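You operate a simulated robot arm through the tools that you are given. There is no shell and no other tool. Be economical: measure what you need, move in short steps, check, and stop when the job is done.

The job below is to be done with a simulated two-armed robot. You get a single attempt, and the scene is never put back.

TASK
Empty the cylinder into the blue tin and seat it again.
Fine: the cylinder goes back into its socket; close that tin; the stopper ends on the bench.

Only the result counts: the job must be done as asked and must still hold three seconds after the hand-in. Knocking over, shifting, dropping, spilling or breaking anything else fails it. A push-on lid holds only when it is set on centred and level and pressed home; a screw cap is set on level and turned clockwise until tight.

THE ROBOT
Two 7-joint arms with fingered hands on one trunk that stands fixed in place. Base frame: the origin is at the foot of the trunk, x ahead of it, y to its left, z up; the work surface is at about z = 0.85. Readings come in m, rad, newtons and seconds.
The left shoulder is at [0.07, 0.172, 1.252], the right one opposite. Payload 5 kg a hand.
The TCP of each hand is the grasp point between the finger pads, 0.043 m short of the fingertips. In the tool frame z runs along the fingers and y along their closing line. The gripper opens to 0.144 m. The gripper's body begins 0.05 m behind the TCP. The gripper is a hand of 5 fingers: y runs from the thumb to the fingers, the wrist lies at [-0.021, -0.124, -0.221] in the tool frame.
Orientation is told as [roll, pitch, yaw] about the base's x, y, z axes, in that order, counted from this pose: with the fingers straight down and the wrist toward the robot, the tool's x, y and z point along [0, 1, 0], [1, 0, 0] and [0, 0, -1] of the base frame.

THE INTERFACE
- The arms move only by the tool drive_tool. It takes "left_deltas", "right_deltas" or both (then of equal length, played together; a hand with none holds still); each is a list of rows, each a list of 2 entries, a list of its own where there are three numbers: the shift along the tool's x, y, z in m, then the turn, a rotation vector about the tool's x, y, z in rad. In form: [[[tx, ty, tz], [rx, ry, rz]], ...]. A call has 1 to 8 rows; each row is the pose to reach, as a shift and turn from the pose commanded when the call began, along the tool's axes at that moment. Each row takes 0.2 s and may step no farther than 0.05 m and 0.15 rad from the row before; otherwise, the whole call is refused. A pose out of reach is approached as far as the arm can. The call stops where the force on the tool passes 50 N (or 10 N more than at its start, if that is more) or the arm is blocked; 0.2 s more then pass. In this call time passes only in rows, and 0.2 s behind the last. The reply holds the time, the measured pose of the TCP, the force on the tool along the base axes, the opening and the grip force, in the units named above and with some noise, with the torque about the TCP (base axes, N m) and any sound that the robot's microphone picked up, and new pictures: "pictures" is both (left out), scene, wrist or none (wrist: the cameras of the hands that moved).
- Cameras (640 x 400 px; columns grow to the right, rows downward): "scene" is now at [0.1596, -0.0269, 1.4982]; the picture's right is [-0.33, -0.94, 0.00], its down [-0.45, 0.16, -0.88] and it looks along [0.83, -0.29, -0.47] (base axes); focal length 231 px, centre (320, 200). "left" rides on the left gripper at [-0.086, -0.108, -0.168] in its tool frame; the picture's right is [-0.80, -0.28, 0.53], its down [0.54, -0.73, 0.42] and it looks along [0.27, 0.63, 0.73] (tool axes); focal length 275 px, centre (320, 200). "right" rides on the right gripper at [0.086, -0.108, -0.168] in its tool frame; the picture's right is [-0.80, 0.28, -0.53], its down [-0.54, -0.73, 0.42] and it looks along [-0.27, 0.63, 0.73] (tool axes); focal length 275 px, centre (320, 200). There is no depth. A picture from a camera that has moved, and an enlarged one, comes with that camera's place and axes in the base frame and with its lens. The place of the scene camera against the robot may be out by one fixed shift of up to 0.025 m in any direction.
- lift_body(by): slides the trunk up (or, below 0, down) by that many m; the arms and the scene camera ride with it, the base frame stays. It gives what a move gives, with no picture.
- set_fingers(index, middle, ring, little, thumb_bend, thumb_turn, hand): sets how far each is bent, from 0 (flat) to 100 (curled in); at 30 the hand is open as for a grip, at 70 the pads meet at the TCP. One left out holds its place. A second passes; each finger stops where it meets its share of the squeeze, and holds until it gets a number again. It is the only way to open and close the hand. It gives what a move gives, with no picture; readings hold the bend of each and the force on index, middle, ring, little, thumb and palm. thumb_turn goes from beside the hand (0) to across from the fingers (100), as for a grip.
- aim_head(pan, tilt): turns the head with the scene camera to pan (to the left, within 1.501 rad either way) and tilt (down, from -0.506 to 1.204), counted from straight ahead of the robot. It gives what a move gives, and a new picture of the scene camera.
- inspect(camera, box): a new picture of the part [left, top, right, bottom] of that camera's present view, enlarged. No time passes.
- sign_off(): hands the job in; it is judged then, once.

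Work in short steps. Places have to be worked out from the pictures, the camera data and where the tool is seen: move nearer, look again, correct. Check each grasp and each placing, and mend what went wrong. You have 120 turns and 200 pictures in all, those below and enlarged ones among them. Open the grippers and draw the arms clear of the work before you hand the job in, unless the task says otherwise; then end with one line.

The tools are called after ">>>" as a command line: name --argument value ..., lists and objects as JSON in quotes. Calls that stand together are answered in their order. drive_tool: Moves the arms, as the interface text tells. Its arguments: {"type":"object","properties":{"left_deltas":{"type":"array","items":{"type":"array"}},"right_deltas":{"type":"array","items":{"type":"array"}},"pictures":{"type":"string","enum":["both","scene","wrist","none"]}},"required":[]} The other tools are called the same way: lift_body (by) slides the trunk up or down; set_fingers (index, middle, ring, little, thumb_bend, thumb_turn, hand) moves the fingers one by one; aim_head (pan, tilt) turns the head that bears the scene camera; inspect (camera, box) takes an enlarged picture of a part of a camera's view; sign_off () hands the job in.

At the start:

```text
clock: 0.0
left_ee_pos: [0.7906, 0.3272, 1.2485]
left_orientation: [0.001, 0.001, -0.001]
left_contact_force: [-0.1, 0.0, -0.2]
left_wrist_torque: [0.02, -0.01, -0.01]
left_grip_width: 0.1433
left_finger_force: 0.0
left_shape: jaw
left_bend: [30.0, 30.0, 30.0, 30.0, 30.0, 98.0]
left_finger forces: [0.0, 0.0, 0.0, 0.0, 0.0, 0.0]
right_ee_pos: [0.8043, -0.2176, 1.2618]
right_orientation: [-0.001, 0.0, 0.002]
right_contact_force: [0.2, -0.1, 0.1]
right_wrist_torque: [-0.02, 0.0, 0.01]
right_grip_width: 0.1434
right_finger_force: 0.1
right_shape: jaw
right_bend: [30.0, 30.0, 30.0, 30.0, 30.0, 98.0]
right_finger forces: [0.0, 0.0, 0.1, 0.0, 0.0, 0.0]
trunk travel left (down, up): [-0.35, 0.59]
head pan, tilt: [-0.337, 0.492]
```

scene: 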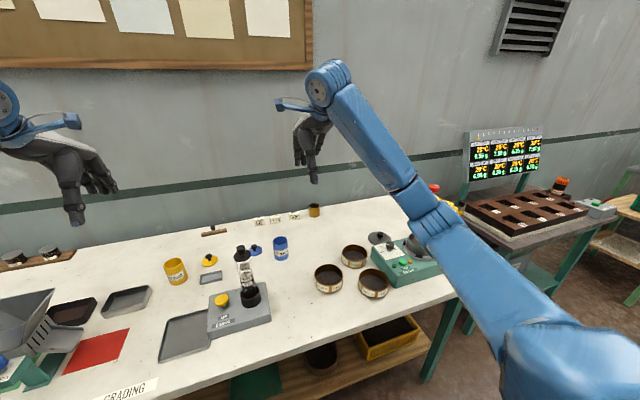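
right: 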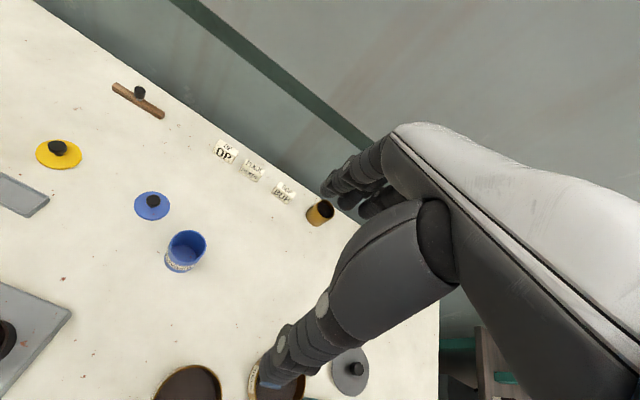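
left: 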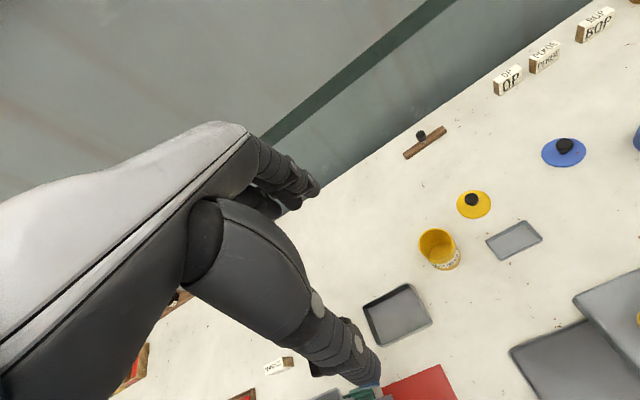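

I start by enlarging the middle of the scene to see the cylinder, socket, and blue tin.

>>> inspect --camera "scene" --box '[150, 190, 350, 350]'

>>> aim_head --pan 0.05 --tilt 0.75

```text
2.50 times, centred on (250, 270) of scene
camera zoom: at [0.1596, -0.0269, 1.4982], right [-0.33, -0.94, 0.0], down [-0.45, 0.16, -0.88], along [0.83, -0.29, -0.47], focal length 578 px, centre (495, 25)
```

zoom: 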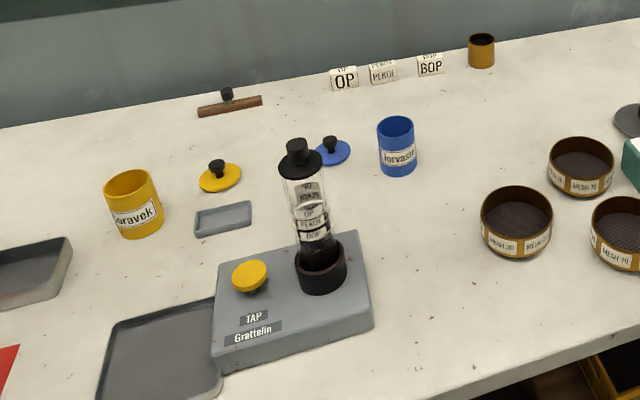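

```text
clock: 0.9
left_ee_pos: [0.7902, 0.3275, 1.2489]
left_orientation: [-0.001, 0.0, 0.0]
left_contact_force: [-1.2, -0.4, 0.3]
left_wrist_torque: [0.0, -0.01, 0.01]
left_grip_width: 0.1436
left_finger_force: 0.1
left_shape: jaw
left_bend: [30.0, 30.0, 30.0, 30.0, 30.0, 98.0]
left_finger forces: [0.1, 0.0, 0.1, 0.1, 0.0, 0.0]
right_ee_pos: [0.8033, -0.2174, 1.2615]
right_orientation: [-0.001, 0.002, 0.003]
right_contact_force: [0.0, 0.2, -0.4]
right_wrist_torque: [-0.02, -0.02, 0.01]
right_grip_width: 0.1435
right_finger_force: 0.0
right_shape: jaw
right_bend: [30.0, 30.0, 30.0, 30.0, 30.0, 98.0]
right_finger forces: [0.1, 0.0, 0.0, 0.0, 0.0, 0.1]
trunk travel left (down, up): [-0.35, 0.59]
head pan, tilt: [0.051, 0.75]
camera scene: at [0.1563, 0.0073, 1.4755], right [0.05, -1.0, 0.0], down [-0.68, -0.03, -0.73], along [0.73, 0.04, -0.68], focal length 231 px, centre (320, 200)
```

scene: 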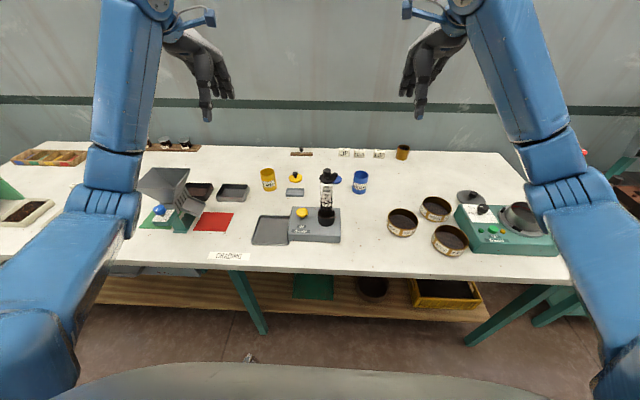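

Let me zoom in from this view to get detail on each item.

>>> inspect --camera "scene" --box '[260, 140, 420, 250]'

>>> inspect --camera "scene" --box '[280, 160, 380, 250]'

>>> inspect --camera "right" --box '[100, 140, 260, 300]'

```text
3.64 times, centred on (340, 195) of scene
camera zoom: at [0.1563, 0.0073, 1.4755], right [0.05, -1.0, 0.0], down [-0.68, -0.03, -0.73], along [0.73, 0.04, -0.68], focal length 841 px, centre (247, 218)
```

zoom: 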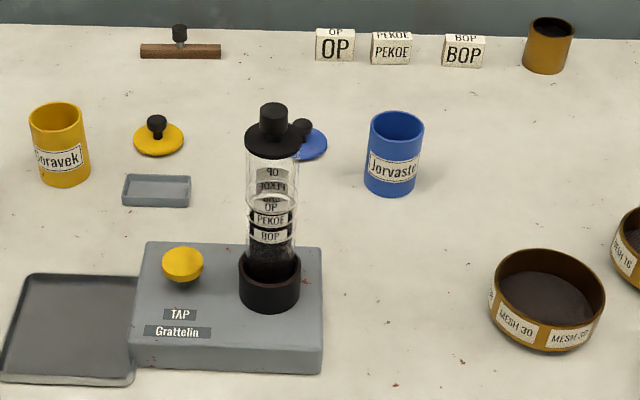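

```text
4.44 times, centred on (330, 205) of scene
camera zoom: at [0.1563, 0.0073, 1.4755], right [0.05, -1.0, 0.0], down [-0.68, -0.03, -0.73], along [0.73, 0.04, -0.68], focal length 1028 px, centre (276, 178)
```

zoom: 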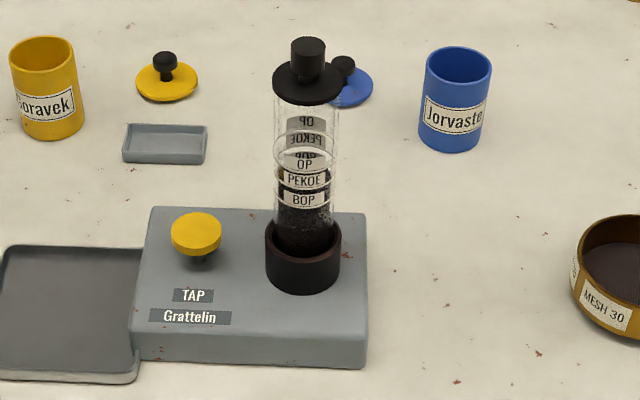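

```text
2.50 times, centred on (180, 220) of right
camera zoom: at [0.695, -0.1314, 1.4288], right [0.29, -0.8, 0.53], down [-0.73, -0.54, -0.42], along [0.63, -0.27, -0.73], focal length 688 px, centre (670, 150)
```

zoom: 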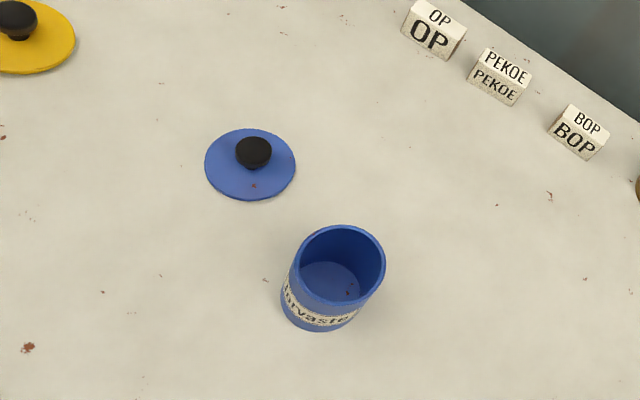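

Rough fixes: tin near (0.87,-0.12), lid near (0.93,-0.02), cylinder near (0.645,0.01) with the stopper knob topping out around z 1.1. I bring the left hand high toward the cylinder to fix it with the wrist camera.

>>> drive_tool --left_deltas '[[[-0.04, -0.02, 0], [0, 0, 0]], [[-0.08, -0.04, 0], [0, 0, 0]], [[-0.12, -0.06, 0], [0, 0, 0]], [[-0.16, -0.08, 0], [0, 0, 0]], [[-0.2, -0.1, 0], [0, 0, 0]]]'

```text
clock: 2.1
left_ee_pos: [0.6901, 0.1257, 1.2495]
left_orientation: [0.001, 0.0, 0.001]
left_contact_force: [-1.2, -0.2, 0.9]
left_wrist_torque: [0.02, -0.04, 0.02]
left_grip_width: 0.1437
left_finger_force: 0.0
left_shape: jaw
left_bend: [30.0, 30.0, 30.0, 30.0, 30.0, 97.0]
left_finger forces: [0.1, 0.1, 0.0, 0.0, 0.0, 0.0]
right_ee_pos: [0.8035, -0.2186, 1.2609]
right_orientation: [0.002, 0.002, 0.002]
right_contact_force: [0.0, -0.3, 0.3]
right_wrist_torque: [0.02, -0.01, 0.0]
right_grip_width: 0.1435
right_finger_force: 0.1
right_shape: jaw
right_bend: [30.0, 30.0, 30.0, 30.0, 30.0, 98.0]
right_finger forces: [0.0, 0.1, 0.0, 0.0, 0.1, 0.0]
trunk travel left (down, up): [-0.35, 0.59]
head pan, tilt: [0.051, 0.75]
camera scene: at [0.1559, 0.0053, 1.4755], right [0.05, -1.0, 0.0], down [-0.68, -0.03, -0.73], along [0.73, 0.04, -0.68], focal length 231 px, centre (320, 200)
camera left: at [0.5828, 0.0387, 1.4168], right [-0.28, -0.8, -0.54], down [-0.73, 0.54, -0.42], along [0.63, 0.27, -0.73], focal length 275 px, centre (320, 200)
```

scene: 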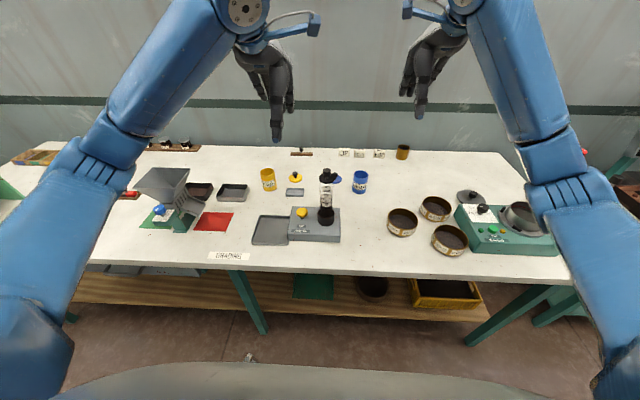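
left: 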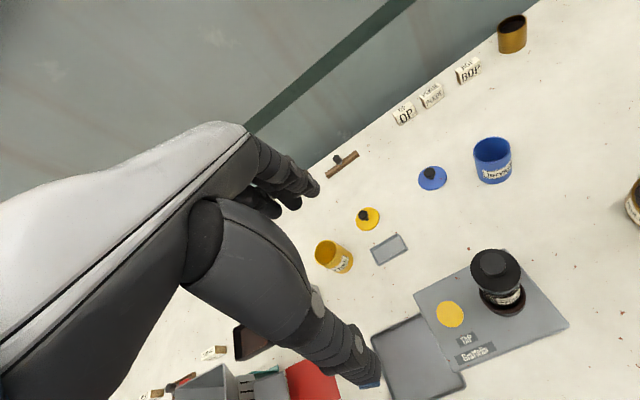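

The stopper top seems near (0.66,0.01,1.11). I move the left hand to stand above it and look.

>>> drive_tool --left_deltas '[[[-0.04, -0.01, 0], [0, 0, 0]], [[-0.08, -0.02, 0], [0, 0, 0]], [[-0.115, -0.03, 0], [0, 0, 0]]]' --pictures "both"

>>> inspect --camera "scene" --box '[240, 100, 400, 250]'

```text
clock: 2.9
left_ee_pos: [0.6595, 0.0123, 1.2501]
left_orientation: [0.0, 0.0, 0.002]
left_contact_force: [-0.5, 0.1, -0.4]
left_wrist_torque: [0.03, -0.01, -0.03]
left_grip_width: 0.1437
left_finger_force: 0.2
left_shape: jaw
left_bend: [30.0, 30.0, 30.0, 30.0, 30.0, 98.0]
left_finger forces: [0.0, 0.1, 0.0, 0.0, 0.0, 0.1]
right_ee_pos: [0.8046, -0.2181, 1.261]
right_orientation: [0.001, 0.001, 0.002]
right_contact_force: [0.4, -0.3, -0.5]
right_wrist_torque: [0.03, -0.01, -0.01]
right_grip_width: 0.1434
right_finger_force: 0.0
right_shape: jaw
right_bend: [30.0, 30.0, 30.0, 30.0, 30.0, 98.0]
right_finger forces: [0.1, 0.0, 0.0, 0.0, 0.1, 0.1]
trunk travel left (down, up): [-0.35, 0.59]
head pan, tilt: [0.051, 0.75]
camera scene: at [0.1561, 0.0064, 1.4755], right [0.05, -1.0, 0.0], down [-0.68, -0.03, -0.73], along [0.73, 0.04, -0.68], focal length 231 px, centre (320, 200)
camera left: at [0.5514, -0.0756, 1.4169], right [-0.28, -0.8, -0.53], down [-0.73, 0.54, -0.42], along [0.63, 0.27, -0.73], focal length 275 px, centre (320, 200)
```

scene: 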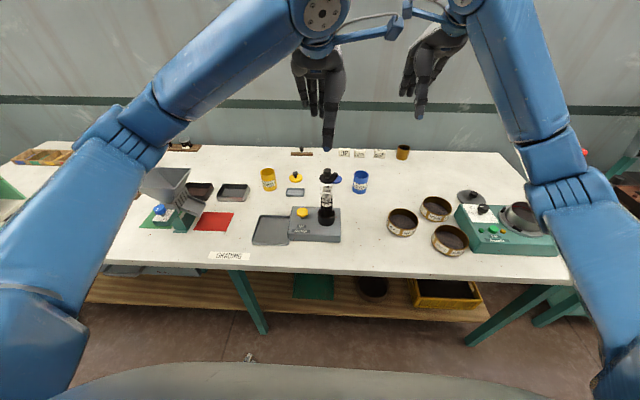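
left: 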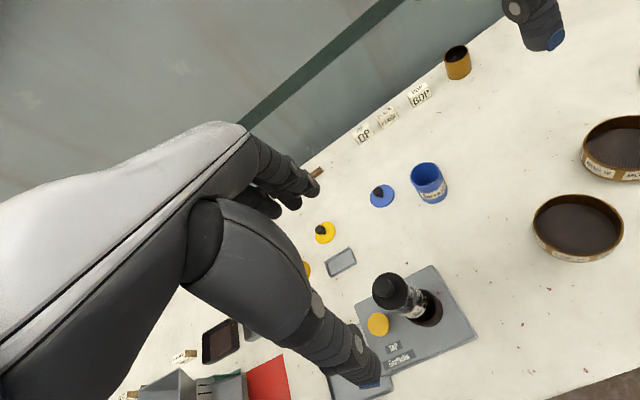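

```text
2.67 times, centred on (320, 175) of scene
camera zoom: at [0.1561, 0.0064, 1.4755], right [0.05, -1.0, 0.0], down [-0.68, -0.03, -0.73], along [0.73, 0.04, -0.68], focal length 617 px, centre (320, 267)
```

zoom: 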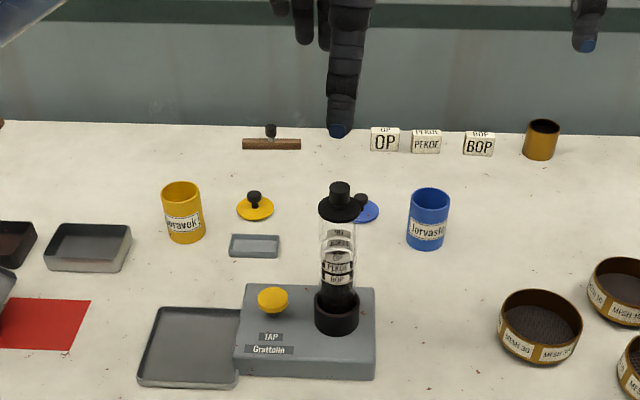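

Zoom into the left wrist view for stopper triangulation.

>>> inspect --camera "left" --box '[340, 240, 480, 360]'

```text
3.33 times, centred on (410, 300) of left
camera zoom: at [0.5514, -0.0756, 1.4169], right [-0.28, -0.8, -0.53], down [-0.73, 0.54, -0.42], along [0.63, 0.27, -0.73], focal length 918 px, centre (20, -133)
```

zoom: 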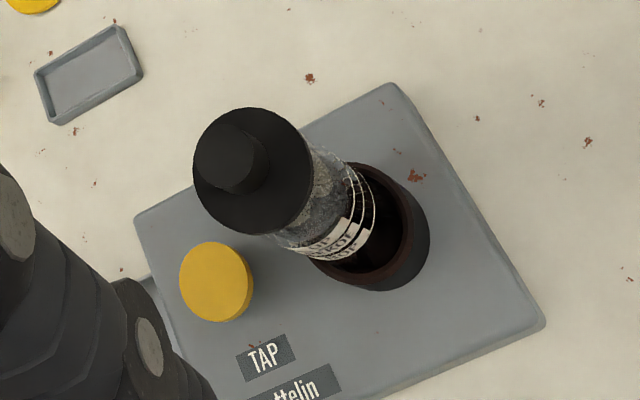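

Stopper: knob top ≈(0.661,0.008,1.105), flange ≈z 1.077; socket rim ≈0.93. Plan: right hand holds the tube from its right side, left pulls the stopper, right pours by rolling past palm-down. I first test in free air whether the right arm reaches that pouring roll, with the left moved aside.

>>> drive_tool --left_deltas '[[[0.05, 0, 0], [0, 0, 0]], [[0.1, 0, 0], [0, 0, 0]], [[0.15, 0.0, 0], [0, 0, 0]], [[0.18, 0.0, 0], [0, 0, 0]]]' --pictures "none"

>>> drive_tool --right_deltas '[[[0, 0, 0], [0, -0.15, 0]], [[0, 0.02, 0], [0, -0.3, 0]], [[0, 0.04, 0], [0, -0.45, 0]], [[0, 0.06, 0], [0, -0.6, 0]], [[0, 0.07, 0], [0, -0.75, 0]], [[0, 0.07, 0.02], [0, -0.9, 0]], [[0, 0.07, 0.04], [0, -1.05, 0]], [[0, 0.07, 0.08], [0, -1.2, 0]]]' --pictures "both"

```text
clock: 3.9
left_ee_pos: [0.6583, 0.1944, 1.247]
left_orientation: [0.0, -0.001, 0.001]
left_contact_force: [0.2, 0.5, 0.3]
left_wrist_torque: [0.0, -0.02, -0.01]
left_grip_width: 0.1437
left_finger_force: 0.0
left_shape: jaw
left_bend: [30.0, 30.0, 30.0, 30.0, 30.0, 98.0]
left_finger forces: [0.0, 0.0, 0.0, 0.0, 0.0, 0.0]
right_ee_pos: [0.8026, -0.2162, 1.2611]
right_orientation: [-0.002, -0.001, 0.003]
right_contact_force: [0.3, 0.1, 0.3]
right_wrist_torque: [-0.06, -0.01, -0.03]
right_grip_width: 0.1436
right_finger_force: 0.1
right_shape: jaw
right_bend: [30.0, 30.0, 30.0, 30.0, 30.0, 98.0]
right_finger forces: [0.0, 0.1, 0.0, 0.1, 0.0, 0.0]
trunk travel left (down, up): [-0.35, 0.59]
head pan, tilt: [0.051, 0.75]
```

```text
clock: 5.7
left_ee_pos: [0.6595, 0.1931, 1.247]
left_orientation: [0.0, 0.003, 0.0]
left_contact_force: [1.6, -0.2, -0.4]
left_wrist_torque: [0.01, 0.07, 0.02]
left_grip_width: 0.1436
left_finger_force: 0.0
left_shape: jaw
left_bend: [30.0, 30.0, 30.0, 30.0, 30.0, 98.0]
left_finger forces: [0.1, 0.0, 0.0, 0.0, 0.1, 0.1]
right_ee_pos: [0.8736, -0.218, 1.1816]
right_orientation: [-1.202, 0.0, 0.001]
right_contact_force: [0.8, 0.4, 1.4]
right_wrist_torque: [0.04, 0.06, -0.02]
right_grip_width: 0.1437
right_finger_force: 0.0
right_shape: jaw
right_bend: [30.0, 30.0, 30.0, 30.0, 30.0, 97.0]
right_finger forces: [0.1, 0.0, 0.0, 0.0, 0.0, 0.0]
trunk travel left (down, up): [-0.35, 0.59]
head pan, tilt: [0.051, 0.75]
camera scene: at [0.1581, 0.0076, 1.4754], right [0.05, -1.0, 0.0], down [-0.68, -0.03, -0.73], along [0.73, 0.04, -0.68], focal length 231 px, centre (320, 200)
camera right: at [0.7655, -0.0307, 1.1616], right [0.28, 0.21, 0.94], down [-0.72, -0.59, 0.35], along [0.63, -0.78, -0.01], focal length 275 px, centre (320, 200)
```

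scene: 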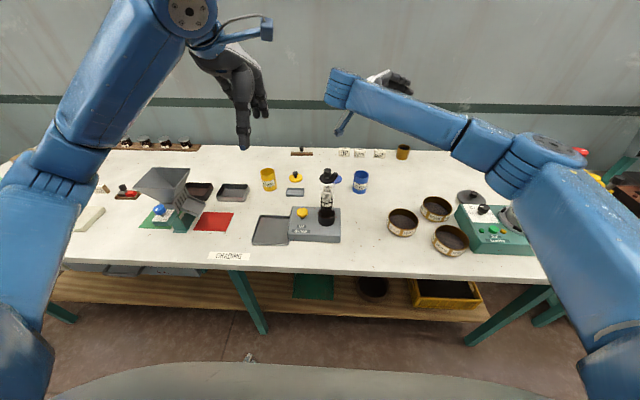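
right: 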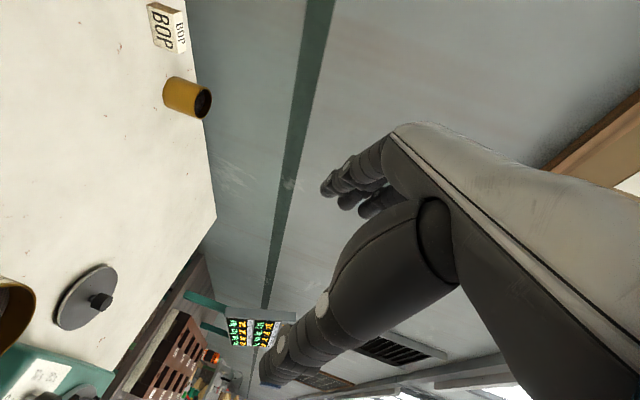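

Roll of −1.2 is reachable. Now I bring the right hand back and over to roll +90° (fingers pointing left), staying well right of the cylinder.

>>> drive_tool --right_deltas '[[[0, -0.02, 0], [0, 0.15, 0]], [[0, -0.04, 0], [0, 0.3, 0]], [[0, -0.06, 0], [0, 0.45, 0]], [[0, -0.08, 0], [0, 0.6, 0]], [[0, -0.1, 0], [0, 0.75, 0]], [[0, -0.12, 0], [0, 0.9, 0]], [[0, -0.14, 0], [0, 1.05, 0]], [[0, -0.16, 0], [0, 1.2, 0]]]' --pictures "none"

>>> drive_tool --right_deltas '[[[0, 0, 0], [0, 0.15, 0]], [[0, -0.01, 0], [0, 0.3, 0]], [[0, -0.02, 0], [0, 0.45, 0]], [[0, -0.03, 0], [0, 0.6, 0]], [[0, -0.04, 0], [0, 0.75, 0]], [[0, -0.05, 0], [0, 0.9, 0]], [[0, -0.05, 0], [0, 1.05, 0]], [[0, -0.05, 0], [0, 1.2, 0]]]' --pictures "none"

>>> drive_tool --right_deltas '[[[0, 0, 0], [0, 0.13, 0]], [[0, 0, 0], [0, 0.26, 0]], [[0, 0, 0], [0, 0.371, 0]]]' --pictures "both"

```text
clock: 7.5
left_ee_pos: [0.658, 0.1908, 1.2488]
left_orientation: [0.002, 0.0, 0.0]
left_contact_force: [-1.2, -0.1, 0.3]
left_wrist_torque: [0.0, -0.02, 0.0]
left_grip_width: 0.1437
left_finger_force: 0.1
left_shape: jaw
left_bend: [30.0, 30.0, 30.0, 30.0, 30.0, 97.0]
left_finger forces: [0.0, 0.0, 0.1, 0.0, 0.0, 0.0]
right_ee_pos: [0.7121, -0.2171, 1.1827]
right_orientation: [0.003, -0.001, 0.002]
right_contact_force: [0.1, -0.4, -0.1]
right_wrist_torque: [0.04, 0.01, 0.0]
right_grip_width: 0.144
right_finger_force: 0.1
right_shape: jaw
right_bend: [30.0, 30.0, 30.0, 30.0, 30.0, 98.0]
right_finger forces: [0.1, 0.1, 0.0, 0.0, 0.0, 0.1]
trunk travel left (down, up): [-0.35, 0.59]
head pan, tilt: [0.051, 0.75]
```

```text
clock: 9.3
left_ee_pos: [0.6587, 0.1929, 1.2478]
left_orientation: [0.0, 0.001, 0.0]
left_contact_force: [0.2, 0.5, -0.3]
left_wrist_torque: [0.0, 0.0, -0.02]
left_grip_width: 0.1436
left_finger_force: 0.1
left_shape: jaw
left_bend: [30.0, 30.0, 30.0, 30.0, 30.0, 97.0]
left_finger forces: [0.0, 0.0, 0.0, 0.1, 0.0, 0.1]
right_ee_pos: [0.6643, -0.2172, 1.1826]
right_orientation: [1.202, 0.0, -0.001]
right_contact_force: [-0.2, 0.1, 0.0]
right_wrist_torque: [-0.02, -0.01, 0.04]
right_grip_width: 0.1438
right_finger_force: 0.0
right_shape: jaw
right_bend: [30.0, 30.0, 30.0, 30.0, 30.0, 98.0]
right_finger forces: [0.1, 0.0, 0.0, 0.0, 0.0, 0.1]
trunk travel left (down, up): [-0.35, 0.59]
head pan, tilt: [0.051, 0.75]
```

```text
clock: 10.1
left_ee_pos: [0.6591, 0.1921, 1.2477]
left_orientation: [-0.001, 0.001, 0.001]
left_contact_force: [0.1, -0.1, 0.0]
left_wrist_torque: [-0.03, 0.0, 0.0]
left_grip_width: 0.1438
left_finger_force: 0.0
left_shape: jaw
left_bend: [30.0, 30.0, 30.0, 30.0, 30.0, 97.0]
left_finger forces: [0.0, 0.1, 0.0, 0.1, 0.0, 0.0]
right_ee_pos: [0.6647, -0.2186, 1.1821]
right_orientation: [1.57, 0.0, 0.001]
right_contact_force: [0.1, 0.3, 0.4]
right_wrist_torque: [-0.01, -0.01, 0.0]
right_grip_width: 0.1437
right_finger_force: 0.1
right_shape: jaw
right_bend: [30.0, 30.0, 30.0, 30.0, 30.0, 98.0]
right_finger forces: [0.0, 0.0, 0.1, 0.0, 0.0, 0.0]
trunk travel left (down, up): [-0.35, 0.59]
head pan, tilt: [0.051, 0.75]
camera scene: at [0.1562, 0.0074, 1.4755], right [0.05, -1.0, 0.0], down [-0.68, -0.03, -0.73], along [0.73, 0.04, -0.68], focal length 231 px, centre (320, 200)
camera right: at [0.5553, -0.3862, 1.268], right [0.28, -0.53, -0.8], down [-0.73, 0.42, -0.54], along [0.63, 0.73, -0.27], focal length 275 px, centre (320, 200)
```

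scene: 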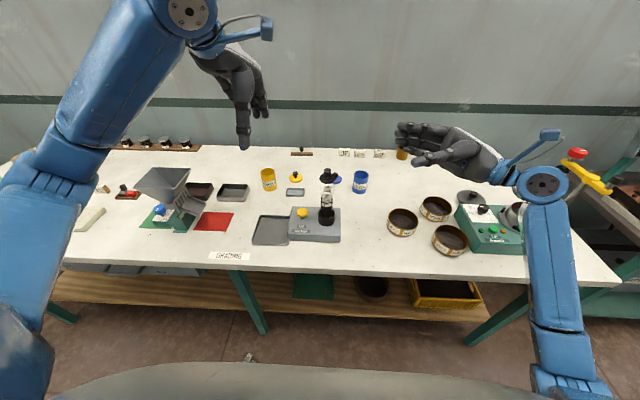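
right: 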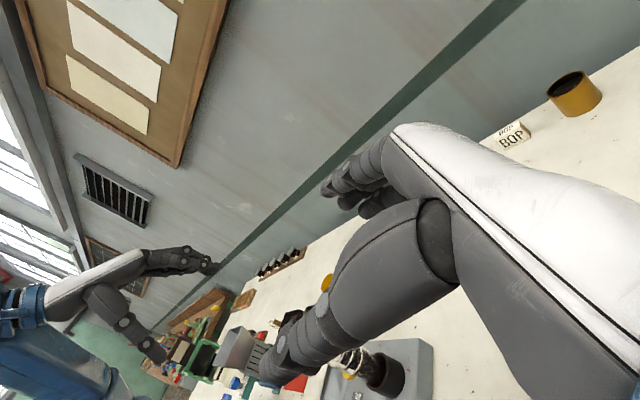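

Right hand is in handshake orientation, clear. I lower it to about z 1.0 and bring it to y≈−0.10, watching clearance over the sieves.

>>> drive_tool --right_deltas '[[[-0.045, 0, 0.01], [0, 0, 0]], [[-0.09, 0, 0.03], [0, 0, 0]], [[-0.13, 0, 0.06], [0, 0, 0]], [[-0.16, -0.002, 0.08], [0, 0, 0]], [[-0.187, -0.003, 0.1], [0, 0, 0]]]' --pictures "both"

>>> inspect --camera "scene" --box '[270, 120, 590, 320]'

```text
clock: 11.3
left_ee_pos: [0.6577, 0.1931, 1.2483]
left_orientation: [0.001, 0.001, 0.0]
left_contact_force: [0.5, 0.8, 0.2]
left_wrist_torque: [-0.06, 0.01, 0.04]
left_grip_width: 0.1436
left_finger_force: 0.0
left_shape: jaw
left_bend: [30.0, 30.0, 30.0, 30.0, 30.0, 98.0]
left_finger forces: [0.0, 0.0, 0.0, 0.0, 0.1, 0.1]
right_ee_pos: [0.6635, -0.1158, 0.9952]
right_orientation: [1.569, -0.002, 0.0]
right_contact_force: [-0.5, 0.5, 0.6]
right_wrist_torque: [-0.02, -0.01, 0.0]
right_grip_width: 0.1435
right_finger_force: 0.1
right_shape: jaw
right_bend: [30.0, 30.0, 30.0, 30.0, 30.0, 98.0]
right_finger forces: [0.0, 0.0, 0.0, 0.1, 0.0, 0.0]
trunk travel left (down, up): [-0.35, 0.59]
head pan, tilt: [0.051, 0.75]
camera scene: at [0.1564, 0.0079, 1.4755], right [0.05, -1.0, 0.0], down [-0.68, -0.04, -0.73], along [0.73, 0.04, -0.68], focal length 231 px, centre (320, 200)
camera right: at [0.5545, -0.2836, 1.0815], right [0.28, -0.53, -0.8], down [-0.73, 0.42, -0.54], along [0.63, 0.73, -0.27], focal length 275 px, centre (320, 200)
```

scene: 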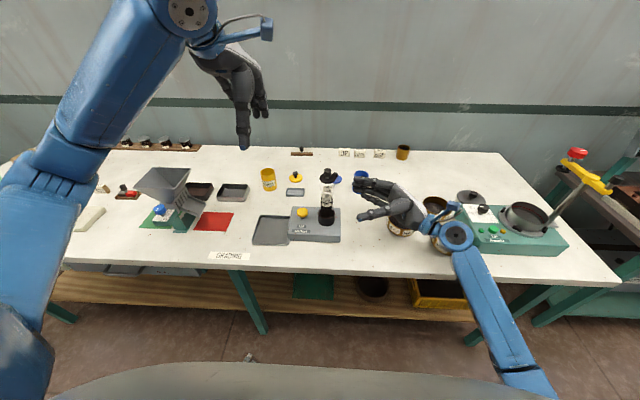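
right: 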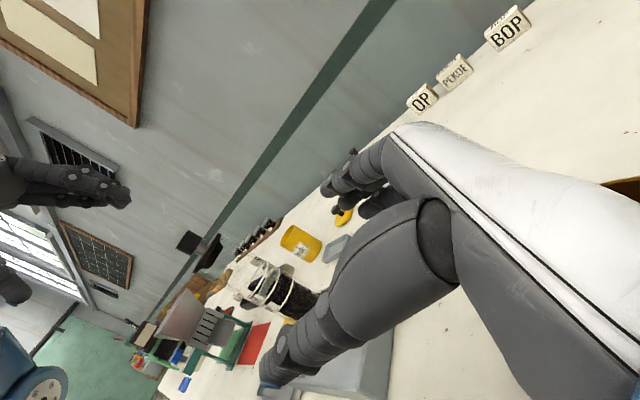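

```text
2.00 times, centred on (430, 220) of scene
camera zoom: at [0.1564, 0.0079, 1.4755], right [0.05, -1.0, 0.0], down [-0.68, -0.04, -0.73], along [0.73, 0.04, -0.68], focal length 462 px, centre (100, 160)
```

zoom: 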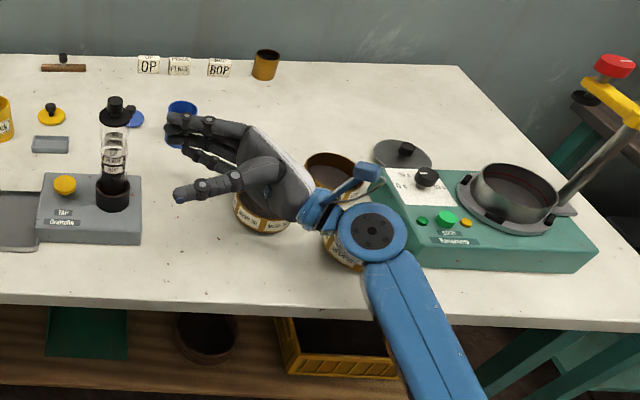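

Clear so far with the tube between fingers and thumb lines. I advance toward the tube.

>>> drive_tool --right_deltas '[[[0, -0.002, 0.04], [0, 0, 0]], [[0, -0.002, 0.08], [0, 0, 0]], [[0, -0.002, 0.105], [0, 0, 0]], [[0, -0.002, 0.124], [0, 0, 0]]]' --pictures "both"

>>> inspect --camera "scene" --box '[270, 140, 430, 260]'

>>> inspect --camera "right" --box '[240, 150, 400, 370]'

```text
clock: 12.3
left_ee_pos: [0.6593, 0.1942, 1.2471]
left_orientation: [-0.001, -0.001, 0.0]
left_contact_force: [0.1, 0.1, 0.1]
left_wrist_torque: [-0.01, 0.01, 0.0]
left_grip_width: 0.1439
left_finger_force: 0.0
left_shape: jaw
left_bend: [30.0, 30.0, 30.0, 30.0, 30.0, 98.0]
left_finger forces: [0.1, 0.0, 0.0, 0.1, 0.1, 0.0]
right_ee_pos: [0.6606, 0.0088, 0.9949]
right_orientation: [1.57, 0.0, 0.003]
right_contact_force: [-0.8, 0.8, 0.3]
right_wrist_torque: [-0.04, -0.01, 0.04]
right_grip_width: 0.1439
right_finger_force: 0.1
right_shape: jaw
right_bend: [30.0, 30.0, 30.0, 30.0, 30.0, 98.0]
right_finger forces: [0.0, 0.0, 0.0, 0.0, 0.1, 0.0]
trunk travel left (down, up): [-0.35, 0.59]
head pan, tilt: [0.051, 0.75]
camera scene: at [0.1563, 0.0083, 1.4755], right [0.05, -1.0, 0.0], down [-0.68, -0.04, -0.73], along [0.73, 0.04, -0.68], focal length 231 px, centre (320, 200)
camera right: at [0.551, -0.1598, 1.082], right [0.28, -0.53, -0.8], down [-0.73, 0.42, -0.54], along [0.63, 0.73, -0.27], focal length 275 px, centre (320, 200)
```

scene: 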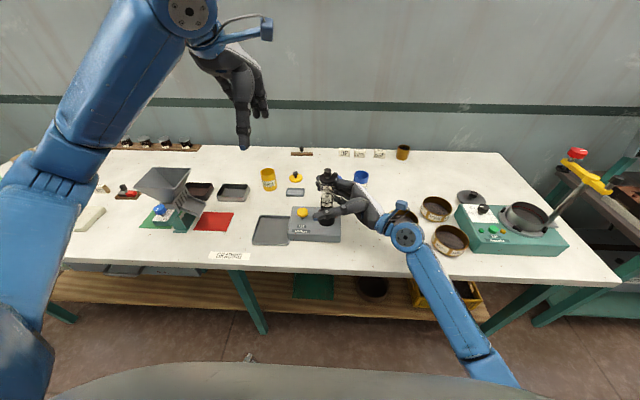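
right: 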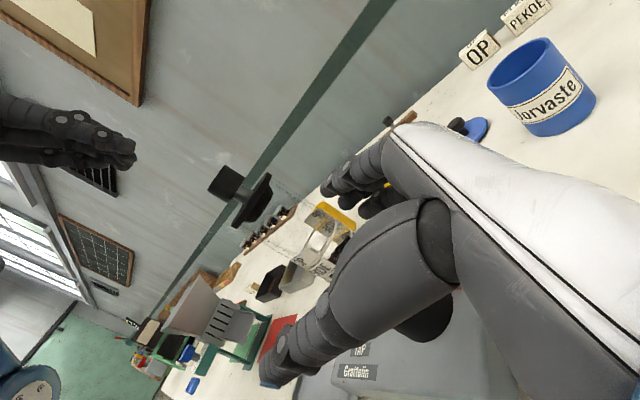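

```text
3.33 times, centred on (350, 200) of scene
camera zoom: at [0.1563, 0.0083, 1.4755], right [0.05, -1.0, 0.0], down [-0.68, -0.04, -0.73], along [0.73, 0.04, -0.68], focal length 771 px, centre (220, 200)
```

zoom: 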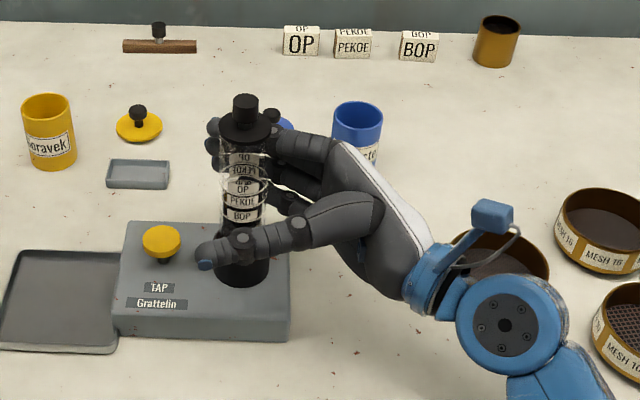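

```text
1.82 times, centred on (320, 260) of right
camera zoom: at [0.551, -0.1598, 1.082], right [0.28, -0.53, -0.8], down [-0.73, 0.42, -0.54], along [0.63, 0.73, -0.27], focal length 500 px, centre (320, 91)
```

zoom: 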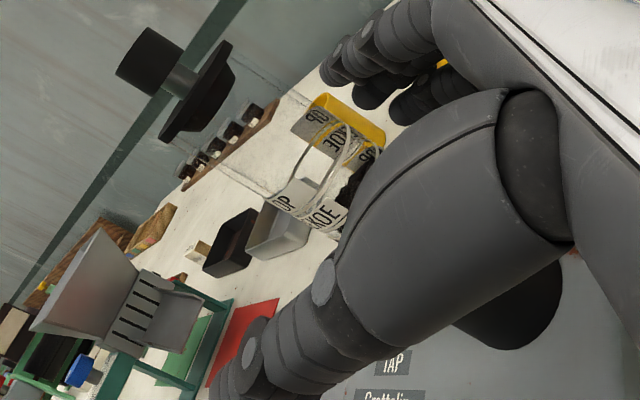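

The tube stands between thumb and fingers. I close gently, a bit past the contact bend (~58).

>>> set_fingers --hand "right" --index 62 --middle 62 --ring 62 --little 62 --thumb_bend 62

>>> inspect --camera "scene" --box '[270, 140, 430, 260]'

```text
clock: 13.3
left_ee_pos: [0.6599, 0.1931, 1.2469]
left_orientation: [-0.001, 0.0, 0.001]
left_contact_force: [-0.4, -0.1, 0.1]
left_wrist_torque: [-0.03, 0.02, 0.01]
left_grip_width: 0.1435
left_finger_force: 0.1
left_shape: jaw
left_bend: [30.0, 30.0, 30.0, 30.0, 30.0, 97.0]
left_finger forces: [0.1, 0.0, 0.0, 0.0, 0.0, 0.1]
right_ee_pos: [0.6593, 0.0079, 0.9966]
right_orientation: [1.573, 0.0, 0.003]
right_contact_force: [4.1, 0.0, 1.9]
right_wrist_torque: [-0.01, -0.36, 0.01]
right_grip_width: 0.0363
right_finger_force: 1.6
right_shape: fingers
right_bend: [62.0, 62.0, 62.0, 61.0, 62.0, 98.0]
right_finger forces: [0.1, 0.1, 0.1, 4.1, 0.0, 0.0]
trunk travel left (down, up): [-0.35, 0.59]
head pan, tilt: [0.051, 0.75]
```

```text
3.33 times, centred on (350, 200) of scene
camera zoom: at [0.1565, 0.0074, 1.4755], right [0.05, -1.0, 0.0], down [-0.68, -0.03, -0.73], along [0.73, 0.04, -0.68], focal length 771 px, centre (220, 200)
```

zoom: 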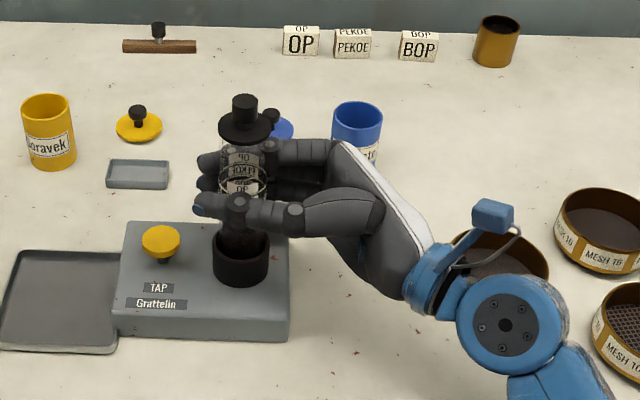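

Only the little finger touches (4 N), with torque suggesting a low contact—likely the socket. I open slightly, rise 15 mm and close again.

>>> set_fingers --hand "right" --index 50 --middle 50 --ring 50 --little 50 --thumb_bend 50

>>> drive_tool --right_deltas '[[[0.015, 0, 0], [0, 0, 0]]]' --pictures "none"

>>> set_fingers --hand "right" --index 62 --middle 62 --ring 62 --little 62 --thumb_bend 62

>>> inspect --camera "scene" --box '[290, 150, 390, 240]'

```text
clock: 14.3
left_ee_pos: [0.6583, 0.1918, 1.2467]
left_orientation: [0.0, 0.0, 0.001]
left_contact_force: [-0.6, 0.4, -1.0]
left_wrist_torque: [-0.03, -0.02, 0.01]
left_grip_width: 0.1435
left_finger_force: 0.1
left_shape: jaw
left_bend: [30.0, 30.0, 30.0, 30.0, 30.0, 97.0]
left_finger forces: [0.0, 0.0, 0.0, 0.0, 0.0, 0.0]
right_ee_pos: [0.6593, 0.0075, 0.9958]
right_orientation: [1.572, 0.0, 0.002]
right_contact_force: [0.8, 0.3, 0.0]
right_wrist_torque: [-0.04, 0.02, 0.02]
right_grip_width: 0.078
right_finger_force: 0.0
right_shape: fingers
right_bend: [50.0, 50.0, 50.0, 50.0, 50.0, 98.0]
right_finger forces: [0.0, 0.0, 0.0, 0.0, 0.0, 0.1]
trunk travel left (down, up): [-0.35, 0.59]
head pan, tilt: [0.051, 0.75]
```

```text
clock: 14.7
left_ee_pos: [0.6595, 0.1935, 1.2483]
left_orientation: [0.0, 0.001, 0.0]
left_contact_force: [0.7, 1.2, 0.3]
left_wrist_torque: [-0.04, 0.01, 0.0]
left_grip_width: 0.1437
left_finger_force: 0.1
left_shape: jaw
left_bend: [30.0, 30.0, 30.0, 30.0, 30.0, 97.0]
left_finger forces: [0.0, 0.0, 0.0, 0.0, 0.1, 0.2]
right_ee_pos: [0.6576, 0.0093, 1.0095]
right_orientation: [1.572, 0.0, 0.001]
right_contact_force: [0.4, -0.4, -0.1]
right_wrist_torque: [0.0, -0.01, 0.01]
right_grip_width: 0.0784
right_finger_force: 0.0
right_shape: fingers
right_bend: [50.0, 50.0, 50.0, 50.0, 50.0, 98.0]
right_finger forces: [0.0, 0.0, 0.0, 0.1, 0.0, 0.0]
trunk travel left (down, up): [-0.35, 0.59]
head pan, tilt: [0.051, 0.75]
```

```text
clock: 15.7
left_ee_pos: [0.6589, 0.1929, 1.2478]
left_orientation: [0.001, 0.002, -0.001]
left_contact_force: [-0.1, 0.6, -0.2]
left_wrist_torque: [0.0, 0.01, 0.0]
left_grip_width: 0.1437
left_finger_force: 0.1
left_shape: jaw
left_bend: [30.0, 30.0, 30.0, 30.0, 30.0, 97.0]
left_finger forces: [0.1, 0.1, 0.0, 0.0, 0.0, 0.0]
right_ee_pos: [0.6584, 0.0092, 1.0098]
right_orientation: [1.57, 0.0, 0.003]
right_contact_force: [0.8, 0.7, -0.5]
right_wrist_torque: [0.02, -0.04, -0.01]
right_grip_width: 0.0364
right_finger_force: 1.2
right_shape: fingers
right_bend: [62.0, 62.0, 62.0, 62.0, 62.0, 98.0]
right_finger forces: [0.0, 0.0, 0.0, 0.8, 0.1, 0.0]
trunk travel left (down, up): [-0.35, 0.59]
head pan, tilt: [0.051, 0.75]
```

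```text
4.44 times, centred on (340, 195) of scene
camera zoom: at [0.1562, 0.0075, 1.4755], right [0.05, -1.0, 0.0], down [-0.68, -0.03, -0.73], along [0.73, 0.04, -0.68], focal length 1028 px, centre (231, 222)
```

zoom: 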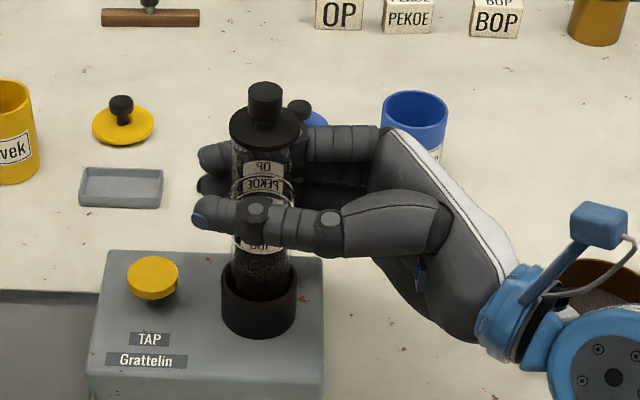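

Contact now is light. I close further in small steps.

>>> set_fingers --hand "right" --index 65 --middle 65 --ring 65 --little 65 --thumb_bend 65

```text
clock: 16.7
left_ee_pos: [0.6595, 0.1925, 1.2476]
left_orientation: [0.002, -0.002, 0.001]
left_contact_force: [0.2, 0.6, 0.3]
left_wrist_torque: [0.03, -0.01, 0.02]
left_grip_width: 0.1435
left_finger_force: 0.1
left_shape: jaw
left_bend: [30.0, 30.0, 30.0, 30.0, 30.0, 97.0]
left_finger forces: [0.0, 0.0, 0.0, 0.0, 0.0, 0.0]
right_ee_pos: [0.6583, 0.0088, 1.0119]
right_orientation: [1.569, -0.001, 0.001]
right_contact_force: [3.1, 0.8, -0.3]
right_wrist_torque: [0.07, -0.34, 0.0]
right_grip_width: 0.0298
right_finger_force: 4.8
right_shape: fingers
right_bend: [64.0, 65.0, 65.0, 63.0, 63.0, 97.0]
right_finger forces: [1.2, 0.0, 0.0, 5.0, 3.3, 0.1]
trunk travel left (down, up): [-0.35, 0.59]
head pan, tilt: [0.051, 0.75]
```

Little 5 N vs thumb 3.3 N: hand sits slightly too near the robot. I shift +3 mm in x, then firm up the grip.

>>> drive_tool --right_deltas '[[[0, 0.003, 0], [0, 0, 0]]]' --pictures "none"

>>> set_fingers --hand "right" --index 68 --middle 68 --ring 68 --little 65 --thumb_bend 68

>>> inspect --camera "scene" --box '[290, 150, 390, 240]'

```text
clock: 17.1
left_ee_pos: [0.659, 0.1923, 1.2478]
left_orientation: [0.0, -0.001, 0.0]
left_contact_force: [-0.3, -0.7, -1.1]
left_wrist_torque: [0.01, -0.03, -0.01]
left_grip_width: 0.1438
left_finger_force: 0.1
left_shape: jaw
left_bend: [30.0, 30.0, 30.0, 30.0, 30.0, 97.0]
left_finger forces: [0.0, 0.1, 0.0, 0.1, 0.1, 0.1]
right_ee_pos: [0.6615, 0.0085, 1.0098]
right_orientation: [1.57, -0.001, 0.002]
right_contact_force: [0.4, 0.8, 0.6]
right_wrist_torque: [0.11, -0.16, 0.02]
right_grip_width: 0.0296
right_finger_force: 3.9
right_shape: fingers
right_bend: [64.0, 65.0, 65.0, 63.0, 63.0, 97.0]
right_finger forces: [1.1, 0.0, 0.1, 3.2, 3.2, 0.0]
trunk travel left (down, up): [-0.35, 0.59]
head pan, tilt: [0.051, 0.75]
```

```text
clock: 18.1
left_ee_pos: [0.6591, 0.1929, 1.2472]
left_orientation: [0.001, 0.001, -0.001]
left_contact_force: [-0.2, 0.1, 0.1]
left_wrist_torque: [-0.01, -0.03, -0.01]
left_grip_width: 0.144
left_finger_force: 0.0
left_shape: jaw
left_bend: [30.0, 30.0, 30.0, 30.0, 30.0, 97.0]
left_finger forces: [0.1, 0.0, 0.0, 0.0, 0.0, 0.0]
right_ee_pos: [0.6616, 0.008, 1.0107]
right_orientation: [1.571, 0.001, 0.001]
right_contact_force: [1.8, 0.3, 0.8]
right_wrist_torque: [0.07, -0.17, 0.0]
right_grip_width: 0.0267
right_finger_force: 7.6
right_shape: fingers
right_bend: [65.0, 68.0, 68.0, 63.0, 65.0, 97.0]
right_finger forces: [5.0, 0.1, 0.0, 3.5, 7.3, 0.0]
trunk travel left (down, up): [-0.35, 0.59]
head pan, tilt: [0.051, 0.75]
```

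```text
4.44 times, centred on (340, 195) of scene
camera zoom: at [0.1562, 0.0075, 1.4755], right [0.05, -1.0, 0.0], down [-0.68, -0.03, -0.73], along [0.73, 0.04, -0.68], focal length 1028 px, centre (231, 222)
```

zoom: 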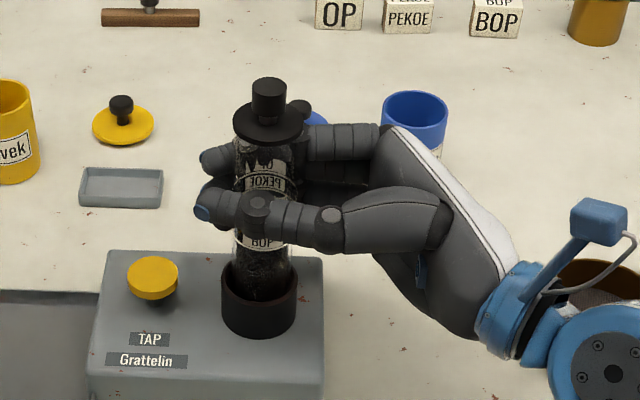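

Grip is balanced on index, little, and thumb. I tighten a little more so it holds the tube while the stopper is pulled.

>>> set_fingers --hand "right" --index 71 --middle 72 --ring 72 --little 69 --thumb_bend 71

>>> inspect --camera "left" --box '[320, 100, 640, 400]'

```text
clock: 19.1
left_ee_pos: [0.6594, 0.1926, 1.247]
left_orientation: [0.0, 0.003, 0.001]
left_contact_force: [-0.6, 0.0, 0.0]
left_wrist_torque: [0.0, 0.03, -0.02]
left_grip_width: 0.1438
left_finger_force: 0.1
left_shape: jaw
left_bend: [30.0, 30.0, 30.0, 30.0, 30.0, 97.0]
left_finger forces: [0.0, 0.0, 0.1, 0.1, 0.0, 0.0]
right_ee_pos: [0.6633, 0.0077, 1.0099]
right_orientation: [1.571, 0.0, 0.001]
right_contact_force: [8.5, 4.4, 1.4]
right_wrist_torque: [0.39, -0.9, 0.0]
right_grip_width: 0.0225
right_finger_force: 21.7
right_shape: fingers
right_bend: [71.0, 72.0, 71.0, 66.0, 66.0, 97.0]
right_finger forces: [8.1, 2.3, 7.9, 9.3, 16.1, 0.0]
trunk travel left (down, up): [-0.35, 0.59]
head pan, tilt: [0.051, 0.75]
```

```text
1.33 times, centred on (480, 250) of left
camera zoom: at [0.5513, 0.1065, 1.4149], right [-0.28, -0.8, -0.53], down [-0.73, 0.54, -0.42], along [0.63, 0.27, -0.73], focal length 367 px, centre (107, 133)
```

zoom: 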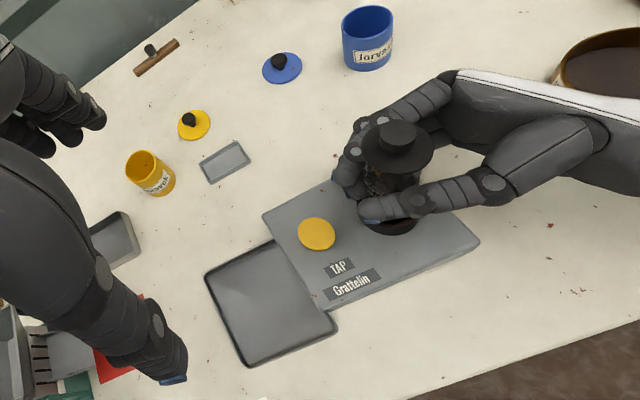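

All fingers engage, with 8 N net pushing toward the robot; I relieve it by +3 mm x.

>>> drive_tool --right_deltas '[[[0, 0.003, 0], [0, 0, 0]], [[0, 0.004, -0.002], [0, 0, 0]]]' --pictures "none"

>>> inspect --camera "scene" --box '[290, 150, 390, 240]'

```text
clock: 19.7
left_ee_pos: [0.6582, 0.1937, 1.2486]
left_orientation: [0.0, 0.0, 0.001]
left_contact_force: [-1.0, 0.7, 0.8]
left_wrist_torque: [-0.03, -0.04, -0.01]
left_grip_width: 0.1437
left_finger_force: 0.0
left_shape: jaw
left_bend: [30.0, 30.0, 30.0, 30.0, 30.0, 97.0]
left_finger forces: [0.0, 0.0, 0.0, 0.0, 0.0, 0.0]
right_ee_pos: [0.6652, 0.006, 1.0101]
right_orientation: [1.573, 0.001, 0.001]
right_contact_force: [4.0, 6.3, 4.8]
right_wrist_torque: [0.58, -0.53, -0.06]
right_grip_width: 0.0223
right_finger_force: 19.5
right_shape: fingers
right_bend: [71.0, 72.0, 71.0, 66.0, 66.0, 97.0]
right_finger forces: [7.6, 1.8, 7.7, 7.0, 15.4, 0.1]
trunk travel left (down, up): [-0.35, 0.59]
head pan, tilt: [0.051, 0.75]
```

```text
4.44 times, centred on (340, 195) of scene
camera zoom: at [0.1561, 0.0083, 1.4755], right [0.05, -1.0, 0.0], down [-0.68, -0.04, -0.73], along [0.73, 0.04, -0.68], focal length 1028 px, centre (231, 222)
```

zoom: 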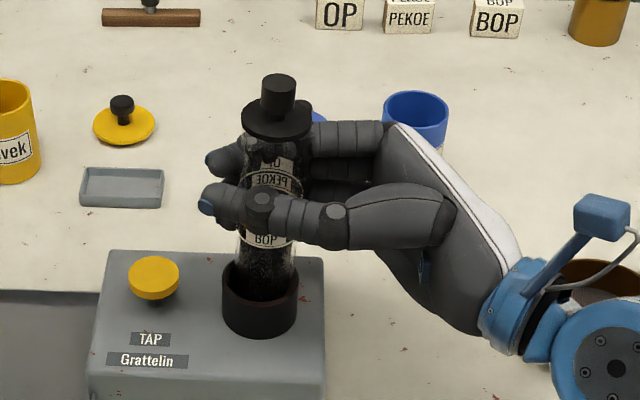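

The tube is leaning slightly right (hand presses it −y). I move +5 mm in y to straighten it.

>>> drive_tool --right_deltas '[[[0, 0.001, 0.003], [0, 0, 0]], [[0, 0.001, 0.006], [0, 0, 0]]]' --pictures "none"

>>> inspect --camera "scene" --box '[290, 150, 390, 240]'

```text
clock: 20.3
left_ee_pos: [0.6578, 0.1926, 1.2473]
left_orientation: [0.001, -0.001, 0.001]
left_contact_force: [-0.1, 0.0, -0.2]
left_wrist_torque: [-0.01, 0.01, -0.02]
left_grip_width: 0.1437
left_finger_force: 0.2
left_shape: jaw
left_bend: [30.0, 30.0, 30.0, 30.0, 30.0, 97.0]
left_finger forces: [0.0, 0.1, 0.0, 0.0, 0.1, 0.1]
right_ee_pos: [0.666, 0.0102, 1.0093]
right_orientation: [1.57, 0.0, -0.001]
right_contact_force: [4.1, 1.5, 5.5]
right_wrist_torque: [0.13, -0.55, -0.03]
right_grip_width: 0.0226
right_finger_force: 17.4
right_shape: fingers
right_bend: [71.0, 72.0, 71.0, 67.0, 66.0, 96.0]
right_finger forces: [7.9, 1.1, 4.8, 5.0, 15.4, 0.0]
trunk travel left (down, up): [-0.35, 0.59]
head pan, tilt: [0.051, 0.75]
```

```text
4.44 times, centred on (340, 195) of scene
camera zoom: at [0.156, 0.0074, 1.4755], right [0.05, -1.0, 0.0], down [-0.68, -0.03, -0.73], along [0.73, 0.04, -0.68], focal length 1028 px, centre (231, 222)
```

zoom: 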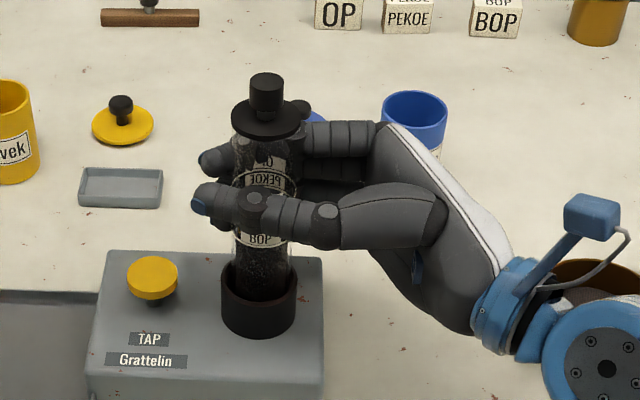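

Tube is upright and held. Now the left hand goes above the stopper at z≈1.19 for a look.

>>> drive_tool --left_deltas '[[[-0.045, 0.0, 0], [0, 0, 0]], [[-0.09, 0.003, 0.01], [0, 0, 0]], [[-0.135, 0.005, 0.03], [0, 0, 0]], [[-0.183, 0.007, 0.05], [0, 0, 0]]]' --pictures "wrist"

>>> inspect --camera "scene" --box '[270, 80, 410, 240]'

>>> inspect --camera "left" --box '[240, 200, 440, 400]'

```text
refused: row 4 steps farther than a row can; nothing moved
```

```text
2.50 times, centred on (340, 160) of scene
camera zoom: at [0.156, 0.0074, 1.4755], right [0.05, -1.0, 0.0], down [-0.68, -0.03, -0.73], along [0.73, 0.04, -0.68], focal length 578 px, centre (270, 300)
```

zoom: 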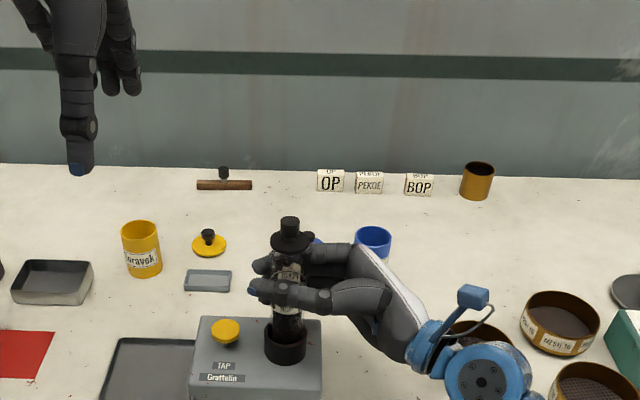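

```text
2.00 times, centred on (340, 300) of left
camera zoom: at [0.5505, 0.1059, 1.4153], right [-0.28, -0.8, -0.53], down [-0.73, 0.54, -0.42], along [0.63, 0.27, -0.73], focal length 551 px, centre (280, 0)
```

zoom: 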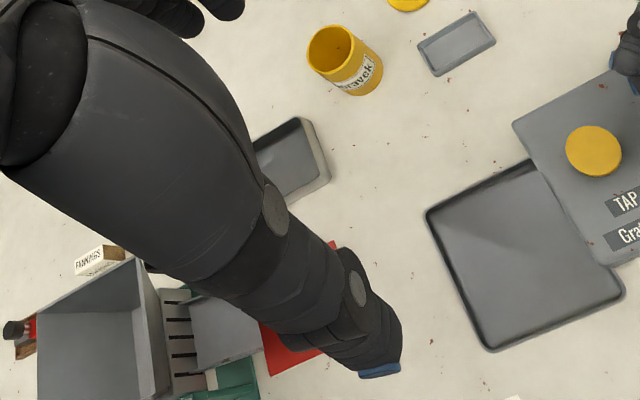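

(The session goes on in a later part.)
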